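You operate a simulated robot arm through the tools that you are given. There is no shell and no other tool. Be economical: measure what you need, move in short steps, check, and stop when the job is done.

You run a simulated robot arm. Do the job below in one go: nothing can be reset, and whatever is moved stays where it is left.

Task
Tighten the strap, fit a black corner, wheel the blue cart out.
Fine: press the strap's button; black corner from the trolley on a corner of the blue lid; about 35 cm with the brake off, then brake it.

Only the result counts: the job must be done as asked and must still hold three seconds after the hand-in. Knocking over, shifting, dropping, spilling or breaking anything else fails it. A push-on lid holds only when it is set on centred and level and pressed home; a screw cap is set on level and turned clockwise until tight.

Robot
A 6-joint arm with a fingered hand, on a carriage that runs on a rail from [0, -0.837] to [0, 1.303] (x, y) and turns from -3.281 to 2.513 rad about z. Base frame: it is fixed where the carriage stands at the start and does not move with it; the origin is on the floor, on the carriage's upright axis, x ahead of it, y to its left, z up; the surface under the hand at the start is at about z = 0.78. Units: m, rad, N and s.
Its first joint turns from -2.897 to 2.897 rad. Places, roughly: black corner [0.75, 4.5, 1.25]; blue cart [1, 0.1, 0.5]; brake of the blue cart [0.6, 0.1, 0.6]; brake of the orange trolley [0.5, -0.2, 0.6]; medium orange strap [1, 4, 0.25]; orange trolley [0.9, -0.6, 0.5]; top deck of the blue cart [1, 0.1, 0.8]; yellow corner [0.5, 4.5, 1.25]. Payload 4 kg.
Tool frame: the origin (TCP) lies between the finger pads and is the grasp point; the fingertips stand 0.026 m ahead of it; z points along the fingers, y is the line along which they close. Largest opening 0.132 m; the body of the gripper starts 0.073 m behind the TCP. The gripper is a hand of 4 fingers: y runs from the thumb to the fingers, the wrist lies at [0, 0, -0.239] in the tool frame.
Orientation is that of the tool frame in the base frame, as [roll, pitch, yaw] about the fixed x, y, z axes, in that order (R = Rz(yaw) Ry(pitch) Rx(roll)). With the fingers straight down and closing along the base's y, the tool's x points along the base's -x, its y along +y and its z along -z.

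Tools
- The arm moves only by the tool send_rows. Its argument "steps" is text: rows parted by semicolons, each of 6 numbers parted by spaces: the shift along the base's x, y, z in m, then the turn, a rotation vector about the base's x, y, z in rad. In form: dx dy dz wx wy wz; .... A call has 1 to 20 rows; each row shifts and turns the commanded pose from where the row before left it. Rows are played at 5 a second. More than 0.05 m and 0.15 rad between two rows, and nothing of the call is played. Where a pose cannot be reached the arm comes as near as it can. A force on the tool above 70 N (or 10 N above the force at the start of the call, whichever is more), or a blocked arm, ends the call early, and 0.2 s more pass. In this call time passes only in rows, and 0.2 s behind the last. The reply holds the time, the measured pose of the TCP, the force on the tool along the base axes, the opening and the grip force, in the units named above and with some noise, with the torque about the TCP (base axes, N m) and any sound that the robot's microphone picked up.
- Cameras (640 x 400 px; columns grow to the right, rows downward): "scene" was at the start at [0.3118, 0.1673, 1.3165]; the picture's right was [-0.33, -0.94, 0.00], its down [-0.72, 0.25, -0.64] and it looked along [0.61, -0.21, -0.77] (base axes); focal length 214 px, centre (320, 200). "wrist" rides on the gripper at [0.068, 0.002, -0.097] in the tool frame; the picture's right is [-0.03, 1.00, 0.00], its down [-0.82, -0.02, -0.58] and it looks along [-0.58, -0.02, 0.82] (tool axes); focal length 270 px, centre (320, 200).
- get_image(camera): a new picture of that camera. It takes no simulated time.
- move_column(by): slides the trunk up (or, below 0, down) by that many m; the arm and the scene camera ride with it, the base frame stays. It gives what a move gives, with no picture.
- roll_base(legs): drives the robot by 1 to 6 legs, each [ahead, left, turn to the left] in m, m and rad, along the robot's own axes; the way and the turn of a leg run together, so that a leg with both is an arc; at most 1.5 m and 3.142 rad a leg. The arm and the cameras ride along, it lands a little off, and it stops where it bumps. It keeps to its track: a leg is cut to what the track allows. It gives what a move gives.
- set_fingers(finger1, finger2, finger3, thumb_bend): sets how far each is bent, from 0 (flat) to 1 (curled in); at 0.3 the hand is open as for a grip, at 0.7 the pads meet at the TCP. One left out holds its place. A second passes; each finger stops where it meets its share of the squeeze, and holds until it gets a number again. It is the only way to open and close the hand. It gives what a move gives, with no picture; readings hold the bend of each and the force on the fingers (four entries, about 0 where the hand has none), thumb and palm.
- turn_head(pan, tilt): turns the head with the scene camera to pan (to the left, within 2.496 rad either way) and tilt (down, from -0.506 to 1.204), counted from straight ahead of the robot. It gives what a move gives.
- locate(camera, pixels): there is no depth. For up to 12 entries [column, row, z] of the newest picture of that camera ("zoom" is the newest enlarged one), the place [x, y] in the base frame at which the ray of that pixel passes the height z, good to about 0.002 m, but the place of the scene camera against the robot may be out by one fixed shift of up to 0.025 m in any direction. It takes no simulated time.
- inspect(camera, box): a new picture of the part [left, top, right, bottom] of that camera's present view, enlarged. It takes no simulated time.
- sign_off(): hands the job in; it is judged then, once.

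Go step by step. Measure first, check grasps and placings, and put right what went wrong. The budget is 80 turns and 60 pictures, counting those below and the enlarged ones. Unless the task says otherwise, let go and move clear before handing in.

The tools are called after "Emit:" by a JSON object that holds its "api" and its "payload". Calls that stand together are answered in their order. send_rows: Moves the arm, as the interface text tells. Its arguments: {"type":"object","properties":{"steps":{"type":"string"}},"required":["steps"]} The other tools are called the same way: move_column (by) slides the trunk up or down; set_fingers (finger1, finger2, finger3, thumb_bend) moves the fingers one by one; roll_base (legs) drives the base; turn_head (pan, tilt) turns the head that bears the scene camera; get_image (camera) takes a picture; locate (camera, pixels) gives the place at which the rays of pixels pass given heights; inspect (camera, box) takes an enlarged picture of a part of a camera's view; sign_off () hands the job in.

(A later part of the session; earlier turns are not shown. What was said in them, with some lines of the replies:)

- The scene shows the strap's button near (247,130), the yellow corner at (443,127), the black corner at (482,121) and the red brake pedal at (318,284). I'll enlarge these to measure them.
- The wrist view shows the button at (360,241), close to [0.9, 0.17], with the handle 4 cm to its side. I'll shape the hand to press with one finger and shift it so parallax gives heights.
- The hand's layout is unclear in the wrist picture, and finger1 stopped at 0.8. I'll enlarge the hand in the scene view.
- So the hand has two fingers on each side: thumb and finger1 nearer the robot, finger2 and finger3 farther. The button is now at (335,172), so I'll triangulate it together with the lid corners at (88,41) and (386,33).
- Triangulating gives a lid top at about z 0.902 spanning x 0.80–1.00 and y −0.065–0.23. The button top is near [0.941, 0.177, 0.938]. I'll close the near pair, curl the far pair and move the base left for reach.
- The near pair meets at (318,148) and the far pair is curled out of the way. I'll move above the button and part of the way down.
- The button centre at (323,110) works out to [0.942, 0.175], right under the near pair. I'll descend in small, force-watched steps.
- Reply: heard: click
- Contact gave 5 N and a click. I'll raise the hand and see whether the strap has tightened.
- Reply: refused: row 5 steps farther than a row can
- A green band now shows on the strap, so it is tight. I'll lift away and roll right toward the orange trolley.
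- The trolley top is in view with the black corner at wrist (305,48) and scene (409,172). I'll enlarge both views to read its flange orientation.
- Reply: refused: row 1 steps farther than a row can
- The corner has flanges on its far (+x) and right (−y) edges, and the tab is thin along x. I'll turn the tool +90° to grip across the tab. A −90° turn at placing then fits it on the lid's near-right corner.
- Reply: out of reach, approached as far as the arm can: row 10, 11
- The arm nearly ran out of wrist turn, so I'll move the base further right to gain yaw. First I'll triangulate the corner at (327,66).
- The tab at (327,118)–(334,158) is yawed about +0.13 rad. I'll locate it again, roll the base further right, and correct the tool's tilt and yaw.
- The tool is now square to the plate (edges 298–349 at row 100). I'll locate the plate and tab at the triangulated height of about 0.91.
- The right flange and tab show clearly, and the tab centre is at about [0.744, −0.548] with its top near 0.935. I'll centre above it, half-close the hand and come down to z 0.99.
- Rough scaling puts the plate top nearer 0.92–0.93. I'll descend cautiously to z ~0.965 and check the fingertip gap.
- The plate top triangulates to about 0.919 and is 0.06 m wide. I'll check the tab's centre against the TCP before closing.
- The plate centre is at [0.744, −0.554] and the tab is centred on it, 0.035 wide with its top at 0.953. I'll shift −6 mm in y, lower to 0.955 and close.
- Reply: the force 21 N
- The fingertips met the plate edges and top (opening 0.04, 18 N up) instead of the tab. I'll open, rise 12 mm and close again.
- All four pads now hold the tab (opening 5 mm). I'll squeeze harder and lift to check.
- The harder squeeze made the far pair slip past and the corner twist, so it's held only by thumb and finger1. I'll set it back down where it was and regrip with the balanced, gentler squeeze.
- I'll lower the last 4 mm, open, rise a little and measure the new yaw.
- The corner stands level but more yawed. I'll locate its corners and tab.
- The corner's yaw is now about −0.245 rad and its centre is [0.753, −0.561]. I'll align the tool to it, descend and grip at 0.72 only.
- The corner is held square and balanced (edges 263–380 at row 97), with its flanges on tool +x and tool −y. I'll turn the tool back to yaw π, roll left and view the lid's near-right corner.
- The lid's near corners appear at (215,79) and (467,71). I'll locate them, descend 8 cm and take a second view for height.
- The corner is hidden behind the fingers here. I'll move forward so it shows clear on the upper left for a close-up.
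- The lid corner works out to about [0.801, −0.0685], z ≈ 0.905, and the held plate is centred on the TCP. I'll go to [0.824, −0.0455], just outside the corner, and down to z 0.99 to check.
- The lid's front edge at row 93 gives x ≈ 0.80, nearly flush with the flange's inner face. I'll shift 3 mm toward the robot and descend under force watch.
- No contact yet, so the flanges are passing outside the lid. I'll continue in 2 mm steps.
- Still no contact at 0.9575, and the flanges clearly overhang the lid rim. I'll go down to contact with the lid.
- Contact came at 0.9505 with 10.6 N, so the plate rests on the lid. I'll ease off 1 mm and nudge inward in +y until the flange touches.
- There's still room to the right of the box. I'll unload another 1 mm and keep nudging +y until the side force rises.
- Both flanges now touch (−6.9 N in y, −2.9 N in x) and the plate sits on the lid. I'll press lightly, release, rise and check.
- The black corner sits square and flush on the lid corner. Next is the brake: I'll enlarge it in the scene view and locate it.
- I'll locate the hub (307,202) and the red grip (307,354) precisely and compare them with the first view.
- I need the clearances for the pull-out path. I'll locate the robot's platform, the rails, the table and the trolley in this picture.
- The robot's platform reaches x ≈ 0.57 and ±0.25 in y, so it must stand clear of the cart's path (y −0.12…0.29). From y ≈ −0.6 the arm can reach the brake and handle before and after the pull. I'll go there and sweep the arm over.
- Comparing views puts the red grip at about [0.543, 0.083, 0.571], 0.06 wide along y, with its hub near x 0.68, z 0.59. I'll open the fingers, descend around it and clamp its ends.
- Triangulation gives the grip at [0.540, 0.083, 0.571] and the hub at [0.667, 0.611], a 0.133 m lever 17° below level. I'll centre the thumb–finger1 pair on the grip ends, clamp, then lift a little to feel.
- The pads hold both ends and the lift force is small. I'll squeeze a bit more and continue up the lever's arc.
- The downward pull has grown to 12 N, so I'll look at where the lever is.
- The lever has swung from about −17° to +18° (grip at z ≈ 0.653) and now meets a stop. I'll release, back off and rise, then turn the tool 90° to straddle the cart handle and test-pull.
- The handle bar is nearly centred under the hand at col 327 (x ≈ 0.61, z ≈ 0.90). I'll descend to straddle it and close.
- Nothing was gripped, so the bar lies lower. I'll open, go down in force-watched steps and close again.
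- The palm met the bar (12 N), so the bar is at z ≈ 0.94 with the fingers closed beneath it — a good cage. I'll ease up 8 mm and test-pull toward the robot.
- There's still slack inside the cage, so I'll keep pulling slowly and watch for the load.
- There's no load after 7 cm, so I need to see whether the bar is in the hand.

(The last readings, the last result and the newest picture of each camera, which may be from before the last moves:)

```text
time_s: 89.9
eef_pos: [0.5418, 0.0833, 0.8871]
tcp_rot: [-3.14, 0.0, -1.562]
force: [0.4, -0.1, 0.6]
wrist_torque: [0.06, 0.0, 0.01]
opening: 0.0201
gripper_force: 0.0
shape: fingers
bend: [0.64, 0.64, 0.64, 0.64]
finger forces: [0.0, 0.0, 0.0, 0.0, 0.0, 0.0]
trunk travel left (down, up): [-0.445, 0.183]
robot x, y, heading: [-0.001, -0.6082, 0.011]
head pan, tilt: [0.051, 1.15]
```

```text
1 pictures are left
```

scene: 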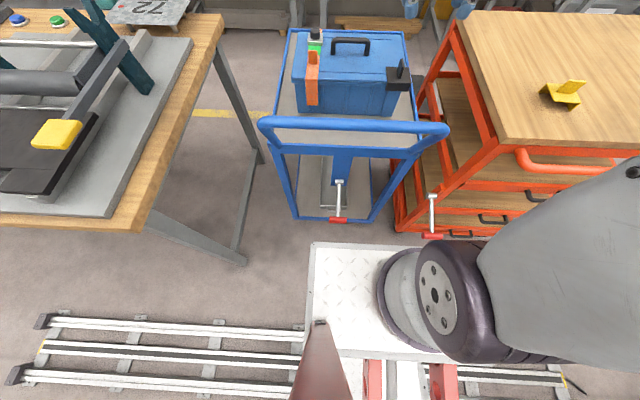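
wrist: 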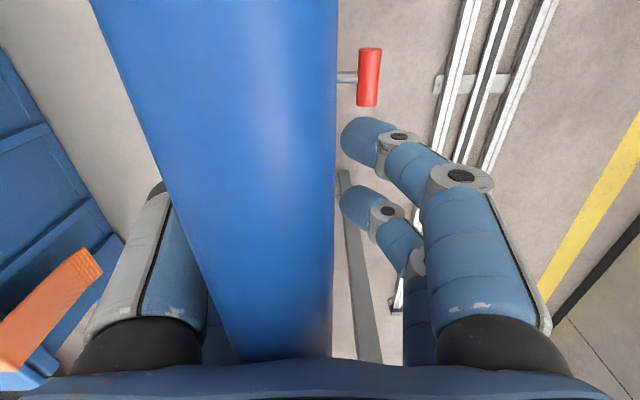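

The bar is inside the hand. The red grip at (368,77) now lies at x ≈ 0.486 against 0.544 before, so the brake is off and the cart has rolled about 6 cm. I'll pull another 29 cm, slowing at the end.

Emit:
{"api": "send_rows", "payload": {"steps": "-0.012 0 0 0 0 0;-0.015 0 0 0 0 0;-0.016 0 0 0 0 0;-0.016 0 0 0 0 0;-0.016 0 0 0 0 0;-0.016 0 0 0 0 0;-0.016 0 0 0 0 0;-0.016 0 0 0 0 0;-0.016 0 0 0 0 0;-0.016 0 0 0 0 0"}}

Emit:
{"api": "send_rows", "payload": {"steps": "-0.016 0 0 0 0 0;-0.016 0 0 0 0 0;-0.016 0 0 0 0 0;-0.015 0 0 0 0 0;-0.014 0 0 0 0 0;-0.013 0 0 0 0 0;-0.012 0 0 0 0 0;-0.01 0 0 0 0 0;-0.008 0 0 0 0 0;-0.006 0 0 0 0 0;-0.005 0 0 0 0 0;-0.004 0 0 0 0 0;-0.002 0 0 0 0 0"}}

```text
time_s: 92.1
eef_pos: [0.3864, 0.0839, 0.8884]
tcp_rot: [-3.139, 0.0, -1.564]
force: [0.4, 0.6, 0.0]
wrist_torque: [0.03, 0.03, 0.01]
opening: 0.02
gripper_force: 0.0
shape: fingers
bend: [0.64, 0.64, 0.64, 0.64]
finger forces: [0.0, 0.0, 0.1, 0.0, 0.0, 0.1]
trunk travel left (down, up): [-0.445, 0.183]
robot x, y, heading: [0.003, -0.6076, 0.01]
head pan, tilt: [0.051, 1.15]
```

```text
time_s: 94.9
eef_pos: [0.2491, 0.0824, 0.8887]
tcp_rot: [-3.138, -0.001, -1.564]
force: [1.4, 0.3, 0.3]
wrist_torque: [-0.03, 0.03, 0.02]
opening: 0.0202
gripper_force: 0.4
shape: fingers
bend: [0.64, 0.64, 0.64, 0.64]
finger forces: [0.0, 0.0, 0.5, 0.0, 0.0, 0.0]
trunk travel left (down, up): [-0.445, 0.183]
robot x, y, heading: [0.0014, -0.6043, 0.012]
head pan, tilt: [0.051, 1.15]
```

The cage still touches the bar and the cart should be about 35 cm out. I'll open, rise, turn the tool back and go above the lever at x ≈ 0.187 with the fingers closed, ready to press it down.

Emit:
{"api": "set_fingers", "payload": {"finger1": 0.38, "finger2": 0.38, "finger3": 0.38, "thumb_bend": 0.38}}

Emit:
{"api": "send_rows", "payload": {"steps": "0.005 0 0.01 0 0 0;0.005 0 0.03 0 0 0;0 0 0.045 0 0 0;0 0 0.045 0 0 0;0 0 0.045 0 0 0;0 0 0.045 0 0 0"}}

Emit:
{"api": "send_rows", "payload": {"steps": "-0.0065 0 0 0 0 -0.1428;-0.0065 0 0 0 0 -0.1428;-0.0065 0 0 0 0 -0.1428;-0.0065 0 0 0 0 -0.1428;-0.0065 0 0 0 0 -0.1428;-0.0065 0 0 0 0 -0.1428;-0.0065 0 0 0 0 -0.1428;-0.0065 0 0 0 0 -0.1428;-0.0065 0 0 0 0 -0.1428;-0.0065 0 0 0 0 -0.1428;-0.0065 0 0 0 0 -0.1428"}}

```text
time_s: 95.9
eef_pos: [0.2501, 0.082, 0.8883]
tcp_rot: [-3.139, 0.0, -1.564]
force: [0.5, -0.4, -0.2]
wrist_torque: [-0.02, 0.03, 0.02]
opening: 0.1061
gripper_force: 0.0
shape: fingers
bend: [0.38, 0.38, 0.38, 0.38]
finger forces: [0.0, 0.1, 0.1, 0.1, 0.0, 0.0]
trunk travel left (down, up): [-0.445, 0.183]
robot x, y, heading: [0.0048, -0.6044, 0.014]
head pan, tilt: [0.051, 1.15]
```

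```text
time_s: 97.3
eef_pos: [0.2677, 0.084, 1.0884]
tcp_rot: [-3.138, -0.032, -1.575]
force: [-0.3, 0.6, -0.4]
wrist_torque: [0.02, 0.01, 0.02]
opening: 0.1061
gripper_force: 0.1
shape: fingers
bend: [0.38, 0.38, 0.38, 0.38]
finger forces: [0.0, 0.0, 0.1, 0.0, 0.0, 0.0]
trunk travel left (down, up): [-0.445, 0.183]
robot x, y, heading: [-0.0003, -0.6071, 0.01]
head pan, tilt: [0.051, 1.15]
```

```text
time_s: 99.9
eef_pos: [0.2378, 0.0852, 1.0836]
tcp_rot: [-3.102, 0.007, 3.07]
force: [1.1, 0.2, -0.2]
wrist_torque: [0.02, -0.03, -0.04]
opening: 0.106
gripper_force: 0.1
shape: fingers
bend: [0.38, 0.38, 0.38, 0.38]
finger forces: [0.0, 0.0, 0.0, 0.1, 0.0, 0.0]
trunk travel left (down, up): [-0.445, 0.183]
robot x, y, heading: [-0.0016, -0.6057, 0.014]
head pan, tilt: [0.051, 1.15]
stopped in row 11: the arm was blocked; the commanded pose is now the measured one
```

The arm was blocked near the end of the turn, probably folding too close to its own body. I'll roll the base further right and extend the arm back over the lever to unfold it, correcting the tilt.

Emit:
{"api": "roll_base", "payload": {"legs": [[0, -0.2, 0]]}}

Emit:
{"api": "send_rows", "payload": {"steps": "0 0.03 0.005 0 0 0;0 0.03 0 0.02 0.005 0;0 0.03 0 0.019 0.005 0;0 0.03 0 0 0 0.07;-0.01 0.03 0 0 0 0;-0.01 0.03 0 0 0 0;-0.015 0.02 0 0 0 0;-0.015 0 0 0 0 0"}}

```text
time_s: 101.5
eef_pos: [0.24, -0.112, 1.0826]
tcp_rot: [-3.101, 0.006, 3.073]
force: [0.0, 0.2, 0.0]
wrist_torque: [0.0, -0.02, 0.01]
opening: 0.1061
gripper_force: 0.1
shape: fingers
bend: [0.38, 0.38, 0.38, 0.38]
finger forces: [0.0, 0.0, 0.0, 0.0, 0.0, 0.0]
trunk travel left (down, up): [-0.445, 0.183]
robot x, y, heading: [-0.0007, -0.8026, 0.006]
head pan, tilt: [0.051, 1.15]
```

```text
time_s: 103.3
eef_pos: [0.1955, -0.0194, 1.0685]
tcp_rot: [3.141, -0.009, -3.139]
force: [-0.2, -0.1, 0.2]
wrist_torque: [-0.01, 0.01, 0.0]
opening: 0.106
gripper_force: 0.1
shape: fingers
bend: [0.38, 0.38, 0.38, 0.38]
finger forces: [0.1, 0.0, 0.1, 0.0, 0.0, 0.0]
out of reach, approached as far as the arm can: row 4, 5, 6, 7
trunk travel left (down, up): [-0.445, 0.183]
robot x, y, heading: [-0.0022, -0.8043, 0.012]
head pan, tilt: [0.051, 1.15]
```

The pose at full extension isn't reachable, but the hand is now on the robot side of the bar. I'll roll back left 0.1 m to bring it over the lever, close the fingers and lower with the trunk.

Emit:
{"api": "roll_base", "payload": {"legs": [[0, 0.103, 0]]}}

Emit:
{"api": "set_fingers", "payload": {"finger1": 0.7, "finger2": 0.7, "finger3": 0.7, "thumb_bend": 0.7}}

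Emit:
{"api": "send_rows", "payload": {"steps": "-0.004 0 -0.005 0 -0.009 0"}}

```text
time_s: 104.5
eef_pos: [0.1961, 0.0824, 1.0677]
tcp_rot: [3.141, -0.009, -3.139]
force: [0.5, 0.1, -0.8]
wrist_torque: [-0.02, -0.01, -0.04]
opening: 0.1063
gripper_force: 0.0
shape: fingers
bend: [0.38, 0.38, 0.38, 0.38]
finger forces: [0.0, 0.0, 0.1, 0.0, 0.1, 0.0]
trunk travel left (down, up): [-0.445, 0.183]
robot x, y, heading: [0.0012, -0.7033, 0.007]
head pan, tilt: [0.051, 1.15]
```

```text
time_s: 105.5
eef_pos: [0.1976, 0.0836, 1.068]
tcp_rot: [3.141, -0.007, -3.139]
force: [-0.1, -0.2, 0.3]
wrist_torque: [0.0, 0.01, 0.02]
opening: 0.0014
gripper_force: 0.1
shape: fingers
bend: [0.7, 0.7, 0.7, 0.7]
finger forces: [0.0, 0.0, 0.0, 0.1, 0.1, 0.0]
trunk travel left (down, up): [-0.445, 0.183]
robot x, y, heading: [-0.0012, -0.7049, 0.009]
head pan, tilt: [0.051, 1.15]
```

```text
time_s: 105.9
eef_pos: [0.1933, 0.0821, 1.0621]
tcp_rot: [3.14, 0.0, -3.139]
force: [-0.5, 0.3, 0.3]
wrist_torque: [0.03, -0.01, -0.01]
opening: 0.0014
gripper_force: 0.0
shape: fingers
bend: [0.7, 0.7, 0.7, 0.7]
finger forces: [0.0, 0.0, 0.1, 0.0, 0.1, 0.0]
trunk travel left (down, up): [-0.445, 0.183]
robot x, y, heading: [-0.0022, -0.7053, 0.011]
head pan, tilt: [0.051, 1.15]
```

The tool is level at [0.193, 0.082]. I'll lower the trunk 0.34 m, then press down in force-watched steps.

Emit:
{"api": "move_column", "payload": {"by": -0.34}}

Emit:
{"api": "send_rows", "payload": {"steps": "-0.003 0 -0.01 0 0 0;0 0 -0.01 0 0 0;0 0 -0.01 0 0 0;0 0 -0.01 0 0 0"}}

```text
time_s: 109.2
eef_pos: [0.216, 0.0813, 0.7224]
tcp_rot: [3.137, -0.001, -3.138]
force: [0.7, -0.3, -0.6]
wrist_torque: [0.02, 0.0, 0.02]
opening: 0.0015
gripper_force: 0.0
shape: fingers
bend: [0.7, 0.7, 0.7, 0.7]
finger forces: [0.1, 0.1, 0.0, 0.0, 0.1, 0.1]
trunk travel left (down, up): [-0.105, 0.523]
robot x, y, heading: [0.0009, -0.7003, 0.012]
head pan, tilt: [0.051, 1.15]
```

```text
time_s: 110.2
eef_pos: [0.2125, 0.0852, 0.683]
tcp_rot: [3.14, 0.0, -3.14]
force: [-0.6, 0.4, -0.5]
wrist_torque: [-0.01, 0.01, 0.02]
opening: 0.0011
gripper_force: 0.1
shape: fingers
bend: [0.7, 0.7, 0.7, 0.7]
finger forces: [0.0, 0.0, 0.1, 0.0, 0.1, 0.0]
out of reach, approached as far as the arm can: row 4
trunk travel left (down, up): [-0.105, 0.523]
robot x, y, heading: [-0.0009, -0.7007, 0.007]
head pan, tilt: [0.051, 1.15]
```

The drift and the reach limit both fit the wrist's yaw limit at this bearing, so I'll turn the tool +0.25 rad and bring x back to about 0.19.

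Emit:
{"api": "send_rows", "payload": {"steps": "-0.005 0 0 0 0 0.1;-0.008 -0.001 0 0 0 0.1;-0.009 -0.001 0 0 0 0.08"}}

```text
time_s: 111.0
eef_pos: [0.1896, 0.0841, 0.6837]
tcp_rot: [3.138, 0.0, -2.859]
force: [0.2, 0.2, 0.0]
wrist_torque: [0.02, 0.0, -0.01]
opening: 0.0014
gripper_force: 0.2
shape: fingers
bend: [0.7, 0.7, 0.7, 0.7]
finger forces: [0.0, 0.1, 0.1, 0.0, 0.0, 0.0]
trunk travel left (down, up): [-0.105, 0.523]
robot x, y, heading: [-0.0003, -0.7003, 0.007]
head pan, tilt: [0.051, 1.15]
```

That works and the pose is reached. I'll press down in small steps.

Emit:
{"api": "send_rows", "payload": {"steps": "0 0 -0.008 0 0 0;0 0 -0.008 0 0 0;0 0 -0.008 0 0 0"}}

```text
time_s: 111.8
eef_pos: [0.1902, 0.0863, 0.6586]
tcp_rot: [3.14, -0.001, -2.861]
force: [0.3, 0.0, 0.0]
wrist_torque: [-0.02, 0.01, 0.01]
opening: 0.0012
gripper_force: 0.1
shape: fingers
bend: [0.7, 0.7, 0.7, 0.7]
finger forces: [0.0, 0.0, 0.1, 0.0, 0.0, 0.0]
trunk travel left (down, up): [-0.105, 0.523]
robot x, y, heading: [-0.0018, -0.7005, 0.01]
head pan, tilt: [0.051, 1.15]
```

No contact yet; the lever may have settled a bit lower. I'll continue carefully.

Emit:
{"api": "send_rows", "payload": {"steps": "0 0 -0.007 0 0 0;0 0 -0.007 0 0 0;0 0 -0.007 0 0 0;0 0 -0.007 0 0 0;0 0 -0.007 0 0 0;0 0 -0.007 0 0 0"}}

```text
time_s: 113.2
eef_pos: [0.1896, 0.0905, 0.618]
tcp_rot: [3.14, -0.001, -2.86]
force: [0.9, -0.5, -0.7]
wrist_torque: [-0.01, -0.05, -0.01]
opening: 0.0014
gripper_force: 0.0
shape: fingers
bend: [0.7, 0.7, 0.7, 0.7]
finger forces: [0.1, 0.0, 0.1, 0.0, 0.1, 0.0]
out of reach, approached as far as the arm can: row 1, 5
trunk travel left (down, up): [-0.105, 0.523]
robot x, y, heading: [0.0012, -0.7014, 0.008]
head pan, tilt: [0.051, 1.15]
```

There's no contact down to 0.618, so the lever isn't where I assumed. I'll rise 0.2 m, open the fingers and use the last picture for a clear wrist view of the lever.

Emit:
{"api": "move_column", "payload": {"by": 0.2}}

Emit:
{"api": "set_fingers", "payload": {"finger1": 0.38, "finger2": 0.38, "finger3": 0.38, "thumb_bend": 0.38}}

Emit:
{"api": "get_image", "payload": {"camera": "wrist"}}

```text
time_s: 115.4
eef_pos: [0.19, 0.091, 0.8179]
tcp_rot: [3.141, -0.001, -2.861]
force: [-0.7, 0.4, -0.4]
wrist_torque: [-0.01, -0.04, -0.05]
opening: 0.0013
gripper_force: 0.1
shape: fingers
bend: [0.7, 0.7, 0.7, 0.7]
finger forces: [0.0, 0.0, 0.0, 0.0, 0.0, 0.0]
trunk travel left (down, up): [-0.305, 0.323]
robot x, y, heading: [0.0017, -0.7029, 0.005]
head pan, tilt: [0.051, 1.15]
```

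```text
time_s: 116.4
eef_pos: [0.1897, 0.0915, 0.8175]
tcp_rot: [3.141, 0.0, -2.861]
force: [0.3, -0.3, -0.3]
wrist_torque: [-0.02, -0.02, -0.01]
opening: 0.1062
gripper_force: 0.0
shape: fingers
bend: [0.38, 0.38, 0.38, 0.38]
finger forces: [0.0, 0.0, 0.1, 0.0, 0.0, 0.0]
trunk travel left (down, up): [-0.305, 0.323]
robot x, y, heading: [0.0009, -0.7032, 0.008]
head pan, tilt: [0.051, 1.15]
```

```text
0 pictures are left
```

wrist: 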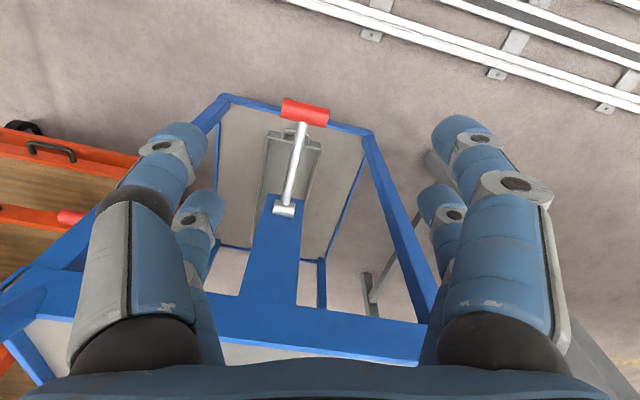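

The red grip is at (306,112) and the hub at (284,211). I'll locate both at candidate heights.

Emit:
{"api": "locate", "payload": {"camera": "wrist", "pixels": [[306, 112, 0.65], [306, 112, 0.61], [306, 112, 0.571], [284, 211, 0.611], [284, 211, 0.6], [283, 108, 0.571], [329, 118, 0.571], [283, 108, 0.65], [329, 118, 0.65], [220, 95, 0.12], [370, 133, 0.12]]}}

```text
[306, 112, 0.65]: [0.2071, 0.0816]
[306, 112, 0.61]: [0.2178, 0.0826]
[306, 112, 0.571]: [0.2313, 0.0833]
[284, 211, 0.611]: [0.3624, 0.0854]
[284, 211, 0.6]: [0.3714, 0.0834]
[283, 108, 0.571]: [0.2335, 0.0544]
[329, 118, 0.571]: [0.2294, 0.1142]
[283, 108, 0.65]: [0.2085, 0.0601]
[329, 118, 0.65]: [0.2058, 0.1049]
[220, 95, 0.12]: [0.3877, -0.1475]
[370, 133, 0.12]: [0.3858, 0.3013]
```

The grip measures its true 0.06 m length only at z ≈ 0.57, so the lever is already back down. The hub's x of 0.362 means the cart is 30–31 cm out. To get nearer 35 cm I'll regrip the lever ends, lift, pull 4 cm and push it down again in one grasp.

Emit:
{"api": "move_column", "payload": {"by": -0.155}}

Emit:
{"api": "send_rows", "payload": {"steps": "0.02 -0.001 0 0 0 0;0.02 -0.001 0 0 0 0;0.0185 -0.001 0 0 0 0"}}

```text
time_s: 118.2
eef_pos: [0.1883, 0.0902, 0.6628]
tcp_rot: [3.141, -0.001, -2.861]
force: [0.4, -0.2, 0.4]
wrist_torque: [0.0, -0.01, -0.05]
opening: 0.1061
gripper_force: 0.0
shape: fingers
bend: [0.38, 0.38, 0.38, 0.38]
finger forces: [0.0, 0.0, 0.1, 0.1, 0.0, 0.0]
trunk travel left (down, up): [-0.15, 0.478]
robot x, y, heading: [0.0032, -0.7, 0.01]
head pan, tilt: [0.051, 1.15]
```

```text
time_s: 119.0
eef_pos: [0.2457, 0.0967, 0.6639]
tcp_rot: [3.14, 0.002, -2.859]
force: [-0.4, 0.2, 0.1]
wrist_torque: [0.04, 0.04, -0.01]
opening: 0.1059
gripper_force: 0.1
shape: fingers
bend: [0.38, 0.38, 0.38, 0.38]
finger forces: [0.1, 0.1, 0.0, 0.0, 0.1, 0.0]
out of reach, approached as far as the arm can: row 2
trunk travel left (down, up): [-0.15, 0.478]
robot x, y, heading: [0.0011, -0.7026, 0.009]
head pan, tilt: [0.051, 1.15]
```

The y sits 8 mm high. I'll shift it with a small base move rather than the arm, then lower around the grip with the trunk.

Emit:
{"api": "roll_base", "payload": {"legs": [[0, -0.008, 0]]}}

Emit:
{"api": "move_column", "payload": {"by": -0.09}}

```text
time_s: 119.7
eef_pos: [0.2468, 0.0884, 0.6637]
tcp_rot: [3.14, 0.001, -2.861]
force: [0.5, 0.1, 0.7]
wrist_torque: [0.02, 0.0, 0.0]
opening: 0.1059
gripper_force: 0.1
shape: fingers
bend: [0.38, 0.38, 0.38, 0.38]
finger forces: [0.0, 0.0, 0.0, 0.0, 0.0, 0.1]
trunk travel left (down, up): [-0.15, 0.478]
robot x, y, heading: [0.0008, -0.7113, 0.013]
head pan, tilt: [0.051, 1.15]
```

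```text
time_s: 121.0
eef_pos: [0.2461, 0.0895, 0.5741]
tcp_rot: [-3.14, 0.0, -2.86]
force: [-1.0, -0.1, -0.1]
wrist_torque: [-0.02, 0.04, -0.01]
opening: 0.106
gripper_force: 0.0
shape: fingers
bend: [0.38, 0.38, 0.38, 0.38]
finger forces: [0.0, 0.1, 0.0, 0.0, 0.0, 0.0]
trunk travel left (down, up): [-0.06, 0.568]
robot x, y, heading: [0.0033, -0.7119, 0.015]
head pan, tilt: [0.051, 1.15]
```

The hand is around the grip at [0.246, 0.0895, 0.574]. I'll clamp with thumb and finger1 and check the opening.

Emit:
{"api": "set_fingers", "payload": {"finger1": 0.62, "thumb_bend": 0.62}}

```text
time_s: 122.0
eef_pos: [0.2469, 0.0891, 0.5738]
tcp_rot: [-3.14, 0.001, -2.86]
force: [-0.3, -7.9, -0.5]
wrist_torque: [-0.27, -0.03, 0.17]
opening: 0.054
gripper_force: 8.3
shape: fingers
bend: [0.55, 0.38, 0.38, 0.56]
finger forces: [4.6, 0.1, 0.0, 0.1, 12.2, 0.0]
trunk travel left (down, up): [-0.06, 0.568]
robot x, y, heading: [-0.0032, -0.7086, 0.009]
head pan, tilt: [0.051, 1.15]
```

The grip ends are clamped. I'll test the brake with a tiny pull before lifting.

Emit:
{"api": "send_rows", "payload": {"steps": "-0.003 0.002 0 0 0 0;-0.004 0.002 0 0 0 0"}}

```text
time_s: 122.5
eef_pos: [0.241, 0.0883, 0.5731]
tcp_rot: [-3.14, 0.0, -2.86]
force: [7.1, -9.2, 1.3]
wrist_torque: [-0.24, -0.15, 0.3]
opening: 0.045
gripper_force: 4.5
shape: fingers
bend: [0.61, 0.38, 0.38, 0.56]
finger forces: [0.4, 0.0, 0.1, 0.1, 9.3, 0.0]
out of reach, approached as far as the arm can: row 2
trunk travel left (down, up): [-0.06, 0.568]
robot x, y, heading: [0.0001, -0.7084, 0.01]
head pan, tilt: [0.051, 1.15]
```

A 6 mm pull met 7 N where the free cart gave none, so lever-down really is the braked state. I'll recentre, regrip and lift the lever for the remaining 4 cm.

Emit:
{"api": "set_fingers", "payload": {"finger1": 0.42, "thumb_bend": 0.42}}

Emit:
{"api": "send_rows", "payload": {"steps": "0.004 -0.001 0 0 0 0;0.004 -0.001 0 0 0 0"}}

Emit:
{"api": "set_fingers", "payload": {"finger1": 0.6, "thumb_bend": 0.58}}

```text
time_s: 123.5
eef_pos: [0.2405, 0.0892, 0.5728]
tcp_rot: [-3.139, 0.0, -2.86]
force: [-0.4, -1.0, -0.2]
wrist_torque: [0.01, 0.01, -0.01]
opening: 0.0924
gripper_force: 0.2
shape: fingers
bend: [0.42, 0.38, 0.38, 0.42]
finger forces: [0.1, 0.0, 0.1, 0.0, 0.0, 0.1]
trunk travel left (down, up): [-0.06, 0.568]
robot x, y, heading: [-0.0004, -0.7107, 0.009]
head pan, tilt: [0.051, 1.15]
```

```text
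time_s: 124.2
eef_pos: [0.249, 0.0883, 0.5727]
tcp_rot: [-3.136, -0.003, -2.861]
force: [-0.1, -0.1, 0.6]
wrist_torque: [-0.03, 0.0, 0.04]
opening: 0.0928
gripper_force: 0.0
shape: fingers
bend: [0.42, 0.38, 0.38, 0.42]
finger forces: [0.0, 0.0, 0.0, 0.0, 0.0, 0.0]
trunk travel left (down, up): [-0.06, 0.568]
robot x, y, heading: [0.0004, -0.7104, 0.009]
head pan, tilt: [0.051, 1.15]
```

```text
time_s: 125.2
eef_pos: [0.2472, 0.0881, 0.5733]
tcp_rot: [-3.137, -0.003, -2.86]
force: [-0.8, -2.2, -0.7]
wrist_torque: [-0.13, -0.04, 0.07]
opening: 0.0558
gripper_force: 4.6
shape: fingers
bend: [0.54, 0.38, 0.38, 0.54]
finger forces: [4.2, 0.1, 0.0, 0.1, 5.8, 0.0]
trunk travel left (down, up): [-0.06, 0.568]
robot x, y, heading: [-0.0016, -0.7133, 0.007]
head pan, tilt: [0.051, 1.15]
```

The grip is balanced now (4.2 N and 5.8 N). I'll lift along the arc.

Emit:
{"api": "send_rows", "payload": {"steps": "-0.003 0 0.014 0 0 0;-0.0025 0 0.014 0 0 0;-0.001 0 0.0145 0 0 0;0.001 0 0.0145 0 0 0;0.0025 0 0.014 0 0 0;0.003 0 0.01 0 0 0"}}

```text
time_s: 126.5
eef_pos: [0.2485, 0.0814, 0.6545]
tcp_rot: [-3.14, 0.0, -2.861]
force: [-1.7, 0.3, 1.1]
wrist_torque: [0.01, 0.07, 0.07]
opening: 0.0449
gripper_force: 1.5
shape: fingers
bend: [0.57, 0.38, 0.38, 0.56]
finger forces: [2.5, 0.1, 0.0, 0.0, 1.2, 0.1]
out of reach, approached as far as the arm can: row 5
trunk travel left (down, up): [-0.06, 0.568]
robot x, y, heading: [-0.0027, -0.7106, 0.005]
head pan, tilt: [0.051, 1.15]
```

The pads now hold less firmly (opening 0.045). A small pull will show whether the brake is off.

Emit:
{"api": "send_rows", "payload": {"steps": "-0.005 0 0 0 0 0;-0.005 0 0 0 0 0;-0.005 0 0 0 0 0"}}

```text
time_s: 127.3
eef_pos: [0.2328, 0.0793, 0.6522]
tcp_rot: [-3.14, -0.001, -2.857]
force: [-0.8, 0.3, 0.1]
wrist_torque: [-0.04, 0.0, 0.0]
opening: 0.0381
gripper_force: 0.1
shape: fingers
bend: [0.6, 0.38, 0.38, 0.57]
finger forces: [0.0, 0.0, 0.1, 0.0, 0.0, 0.0]
out of reach, approached as far as the arm can: row 1
trunk travel left (down, up): [-0.06, 0.568]
robot x, y, heading: [-0.0046, -0.7068, 0.009]
head pan, tilt: [0.051, 1.15]
```

The near pair has slid off the grip. I'll clamp the thin rod behind the grip with the far pair instead, so pulling hooks against the red bar; this also tells me whether the lever is up.

Emit:
{"api": "set_fingers", "payload": {"finger1": 0.38, "thumb_bend": 0.38}}

Emit:
{"api": "send_rows", "payload": {"steps": "0.006 0 0 0 0 0;0.006 -0.001 0 0 0 0"}}

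Emit:
{"api": "set_fingers", "payload": {"finger2": 0.72, "finger3": 0.72}}

```text
time_s: 128.3
eef_pos: [0.2334, 0.0788, 0.6536]
tcp_rot: [-3.141, 0.0, -2.861]
force: [0.0, 0.1, -0.2]
wrist_torque: [-0.01, 0.02, -0.01]
opening: 0.1059
gripper_force: 0.0
shape: fingers
bend: [0.38, 0.38, 0.38, 0.38]
finger forces: [0.1, 0.0, 0.0, 0.1, 0.1, 0.1]
trunk travel left (down, up): [-0.06, 0.568]
robot x, y, heading: [0.0022, -0.7101, 0.007]
head pan, tilt: [0.051, 1.15]
```

```text
time_s: 128.9
eef_pos: [0.2454, 0.0775, 0.6535]
tcp_rot: [-3.14, 0.0, -2.863]
force: [0.3, 0.8, 0.5]
wrist_torque: [-0.05, 0.01, 0.0]
opening: 0.1057
gripper_force: 0.1
shape: fingers
bend: [0.38, 0.38, 0.38, 0.38]
finger forces: [0.0, 0.1, 0.0, 0.0, 0.1, 0.0]
trunk travel left (down, up): [-0.06, 0.568]
robot x, y, heading: [-0.0032, -0.7102, 0.005]
head pan, tilt: [0.051, 1.15]
```

```text
time_s: 129.9
eef_pos: [0.2446, 0.0768, 0.6522]
tcp_rot: [-3.141, -0.001, -2.861]
force: [1.2, 5.1, -0.8]
wrist_torque: [0.08, 0.01, -0.08]
opening: 0.1061
gripper_force: 6.1
shape: fingers
bend: [0.38, 0.55, 0.68, 0.38]
finger forces: [0.0, 8.1, 4.2, 0.0, 0.0, 0.1]
trunk travel left (down, up): [-0.06, 0.568]
robot x, y, heading: [0.0021, -0.707, 0.01]
head pan, tilt: [0.051, 1.15]
```

Both far fingers touch something at z 0.652, so the lever is up. I'll pull slowly toward the robot and watch the force.

Emit:
{"api": "send_rows", "payload": {"steps": "-0.005 0.001 0 0 0 0;-0.005 0 0 0 0 0;-0.006 0 0 0 0 0"}}

```text
time_s: 130.8
eef_pos: [0.2284, 0.0788, 0.653]
tcp_rot: [-3.141, -0.003, -2.859]
force: [-1.5, 2.4, -1.0]
wrist_torque: [0.04, 0.06, -0.1]
opening: 0.1058
gripper_force: 5.6
shape: fingers
bend: [0.38, 0.56, 0.68, 0.38]
finger forces: [0.0, 6.1, 5.6, 0.1, 0.1, 0.1]
trunk travel left (down, up): [-0.06, 0.568]
robot x, y, heading: [0.0011, -0.7126, 0.01]
head pan, tilt: [0.051, 1.15]
```

The fingers still hold (6.1 N and 5.6 N) with no resisting force, so the cart is rolling along. I'll pull 27 mm more.

Emit:
{"api": "send_rows", "payload": {"steps": "-0.005 0 0 0 0 0;-0.006 0 0 0 0 0;-0.006 0 0 0 0 0;-0.005 0 0 0 0 0;-0.004 0 0 0 0 0;-0.002 0 0 0 0 0"}}

```text
time_s: 132.2
eef_pos: [0.2028, 0.0776, 0.6532]
tcp_rot: [-3.141, -0.002, -2.857]
force: [0.6, 6.7, -1.7]
wrist_torque: [0.07, -0.01, -0.07]
opening: 0.1058
gripper_force: 6.1
shape: fingers
bend: [0.38, 0.55, 0.69, 0.38]
finger forces: [0.0, 9.0, 3.8, 0.1, 0.0, 0.0]
trunk travel left (down, up): [-0.06, 0.568]
robot x, y, heading: [-0.0025, -0.71, 0.012]
head pan, tilt: [0.051, 1.15]
```

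The cart has followed another 42 mm, so it is now about 35 cm out. I'll press the lever down along its arc, still holding it.

Emit:
{"api": "send_rows", "payload": {"steps": "-0.0025 0 -0.013 0 0 0;-0.0025 0 -0.014 0 0 0;-0.001 0 -0.0145 0 0 0;0.001 0 -0.0145 0 0 0;0.0025 0 -0.014 0 0 0;0.003 0 -0.01 0 0 0"}}

```text
time_s: 133.6
eef_pos: [0.2016, 0.0789, 0.5735]
tcp_rot: [-3.141, 0.0, -2.861]
force: [11.2, 9.3, 3.8]
wrist_torque: [0.28, -0.21, -0.35]
opening: 0.1065
gripper_force: 7.3
shape: fingers
bend: [0.38, 0.57, 0.71, 0.38]
finger forces: [0.0, 13.3, 1.6, 0.0, 0.1, 0.1]
trunk travel left (down, up): [-0.06, 0.568]
robot x, y, heading: [0.004, -0.7098, 0.007]
head pan, tilt: [0.051, 1.15]
```

An 11 N resisting force in x now shows the brake biting. I'll press 8 mm further to be sure the lever is home.

Emit:
{"api": "send_rows", "payload": {"steps": "0.002 0 -0.004 0 0 0;0.002 0 -0.004 0 0 0"}}

```text
time_s: 134.2
eef_pos: [0.2042, 0.0783, 0.5645]
tcp_rot: [-3.139, -0.001, -2.86]
force: [0.9, 4.5, -0.5]
wrist_torque: [0.05, 0.01, -0.02]
opening: 0.1063
gripper_force: 1.8
shape: fingers
bend: [0.38, 0.6, 0.72, 0.38]
finger forces: [0.1, 3.8, 0.1, 0.0, 0.0, 0.0]
trunk travel left (down, up): [-0.06, 0.568]
robot x, y, heading: [0.0015, -0.7082, 0.011]
head pan, tilt: [0.051, 1.15]
```

The fingers slid off at the end, so I'll verify by pressing from above. I'll open, rise, close the fist and press down onto the grip at x ≈ 0.19.

Emit:
{"api": "set_fingers", "payload": {"finger1": 0.38, "finger2": 0.38, "finger3": 0.38, "thumb_bend": 0.38}}

Emit:
{"api": "move_column", "payload": {"by": 0.145}}

Emit:
{"api": "set_fingers", "payload": {"finger1": 0.7, "finger2": 0.7, "finger3": 0.7, "thumb_bend": 0.7}}

Emit:
{"api": "send_rows", "payload": {"steps": "-0.004 0.002 -0.01 0 0 0;-0.004 0.002 -0.01 0 0 0;0 0 -0.01 0 0 0;0 0 -0.01 0 0 0;0 0 -0.01 0 0 0"}}

```text
time_s: 135.2
eef_pos: [0.2058, 0.0802, 0.5632]
tcp_rot: [-3.139, -0.002, -2.862]
force: [-0.6, 0.3, 0.5]
wrist_torque: [-0.01, 0.0, 0.01]
opening: 0.106
gripper_force: 0.1
shape: fingers
bend: [0.38, 0.38, 0.38, 0.38]
finger forces: [0.1, 0.0, 0.0, 0.0, 0.0, 0.1]
trunk travel left (down, up): [-0.06, 0.568]
robot x, y, heading: [0.004, -0.7119, 0.006]
head pan, tilt: [0.051, 1.15]
```

```text
time_s: 136.9
eef_pos: [0.1998, 0.0827, 0.7187]
tcp_rot: [3.134, 0.005, -2.854]
force: [0.3, -0.2, 0.6]
wrist_torque: [0.0, 0.01, -0.02]
opening: 0.1063
gripper_force: 0.1
shape: fingers
bend: [0.38, 0.38, 0.38, 0.38]
finger forces: [0.0, 0.0, 0.0, 0.0, 0.0, 0.0]
trunk travel left (down, up): [-0.205, 0.423]
robot x, y, heading: [-0.0028, -0.7078, 0.01]
head pan, tilt: [0.051, 1.15]
```

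```text
time_s: 137.9
eef_pos: [0.1994, 0.0823, 0.7178]
tcp_rot: [3.133, 0.003, -2.855]
force: [-0.9, 0.2, -0.3]
wrist_torque: [-0.01, 0.01, 0.05]
opening: 0.0015
gripper_force: 0.1
shape: fingers
bend: [0.7, 0.7, 0.7, 0.7]
finger forces: [0.0, 0.0, 0.0, 0.1, 0.0, 0.0]
trunk travel left (down, up): [-0.205, 0.423]
robot x, y, heading: [-0.0023, -0.7081, 0.015]
head pan, tilt: [0.051, 1.15]
```

```text
time_s: 139.1
eef_pos: [0.1836, 0.0824, 0.6682]
tcp_rot: [3.135, 0.002, -2.846]
force: [0.5, -0.1, -0.2]
wrist_torque: [0.02, 0.01, 0.02]
opening: 0.0014
gripper_force: 0.0
shape: fingers
bend: [0.7, 0.7, 0.7, 0.7]
finger forces: [0.0, 0.0, 0.1, 0.0, 0.0, 0.1]
trunk travel left (down, up): [-0.205, 0.423]
robot x, y, heading: [-0.0046, -0.7126, 0.013]
head pan, tilt: [0.051, 1.15]
```

No contact down to tip height 0.642, so the lever isn't up. I'll continue down to feel it near 0.608.

Emit:
{"api": "send_rows", "payload": {"steps": "0.003 0 -0.01 0 0 0;0.003 0 -0.01 0 0 0;0 0 -0.01 0 0 0;0 0 -0.01 0 0 0;0 0 -0.008 0 0 0;0 0 -0.006 0 0 0;0 0 -0.005 0 0 0"}}

```text
time_s: 140.7
eef_pos: [0.2046, 0.0823, 0.6013]
tcp_rot: [-3.139, 0.001, -2.86]
force: [-2.0, 0.5, 3.9]
wrist_torque: [0.01, -0.05, 0.0]
opening: 0.0013
gripper_force: 2.2
shape: fingers
bend: [0.7, 0.7, 0.71, 0.7]
finger forces: [0.1, 0.0, 5.0, 0.0, 0.1, 0.0]
trunk travel left (down, up): [-0.205, 0.423]
robot x, y, heading: [0.0007, -0.7102, 0.01]
head pan, tilt: [0.051, 1.15]
```

Contact came at 0.601 with 5 N on the lever, matching its fully-down position. I'll press to about 15 N to confirm the stop.

Emit:
{"api": "send_rows", "payload": {"steps": "0 0 -0.004 0 0 0;0 0 -0.004 0 0 0;0 0 -0.003 0 0 0"}}

```text
time_s: 141.5
eef_pos: [0.2024, 0.0848, 0.5906]
tcp_rot: [3.14, -0.001, -2.859]
force: [-14.3, 4.1, 24.2]
wrist_torque: [0.1, 0.35, 0.06]
opening: 0.0003
gripper_force: 18.2
shape: fingers
bend: [0.7, 0.67, 0.74, 0.73]
finger forces: [8.5, 0.0, 13.9, 0.0, 14.4, 0.0]
trunk travel left (down, up): [-0.205, 0.423]
robot x, y, heading: [-0.0013, -0.7082, 0.007]
head pan, tilt: [0.051, 1.15]
```

It's a solid stop at 24 N with nothing moving, so the brake is set. I'll lift off, back away from the handle and rise clear.

Emit:
{"api": "send_rows", "payload": {"steps": "0 0 0.01 0 0 0;-0.005 0 0.015 0 0 0;-0.01 0 0.015 0 0 0;-0.012 0 0.01 0 0 0;-0.01 0 0 0 0 0.05"}}

Emit:
{"api": "move_column", "payload": {"by": 0.41}}

```text
time_s: 142.7
eef_pos: [0.169, 0.0821, 0.6413]
tcp_rot: [-3.139, 0.001, -2.811]
force: [0.7, 0.1, -0.6]
wrist_torque: [-0.03, 0.02, 0.0]
opening: 0.0012
gripper_force: 0.1
shape: fingers
bend: [0.7, 0.7, 0.7, 0.7]
finger forces: [0.0, 0.0, 0.0, 0.1, 0.0, 0.0]
trunk travel left (down, up): [-0.205, 0.423]
robot x, y, heading: [0.0002, -0.7097, 0.013]
head pan, tilt: [0.051, 1.15]
```

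```text
refused: 0.41 is not a number from -0.4 to 0.4
```

Emit:
{"api": "move_column", "payload": {"by": 0.4}}

```text
time_s: 146.5
eef_pos: [0.1668, 0.083, 1.0399]
tcp_rot: [-3.14, 0.001, -2.811]
force: [-0.6, 0.7, 0.1]
wrist_torque: [0.01, 0.02, -0.03]
opening: 0.001
gripper_force: 0.1
shape: fingers
bend: [0.7, 0.7, 0.7, 0.7]
finger forces: [0.0, 0.1, 0.0, 0.0, 0.0, 0.0]
trunk travel left (down, up): [-0.605, 0.023]
robot x, y, heading: [0.0005, -0.7111, 0.012]
head pan, tilt: [0.051, 1.15]
5 turns are left
```

The hand is clear above the handle with no forces. The strap shows green, the corner is seated on the lid, and the cart is out about 35 cm with its lever hard down. I'm handing in.

Emit:
{"api": "sign_off", "payload": {}}

```text
The job is handed in.
```

I tightened the strap, fitted the black corner on the lid's near-right corner, and wheeled the blue cart out about 35 cm with its brake set.

- **Strap:** the button clicked and the band turned green.
- **Corner:** a picture after I let go showed it sitting flush, with both flanges over the lid's edges.
- **Cart:** I had no pictures left for the last 4 cm pull and the final braking. The 35 cm is an estimate: about 31 cm measured from a picture, plus 4 cm of hand travel. The brake is judged from the lever, which stopped solidly at its lowest position under 24 N.
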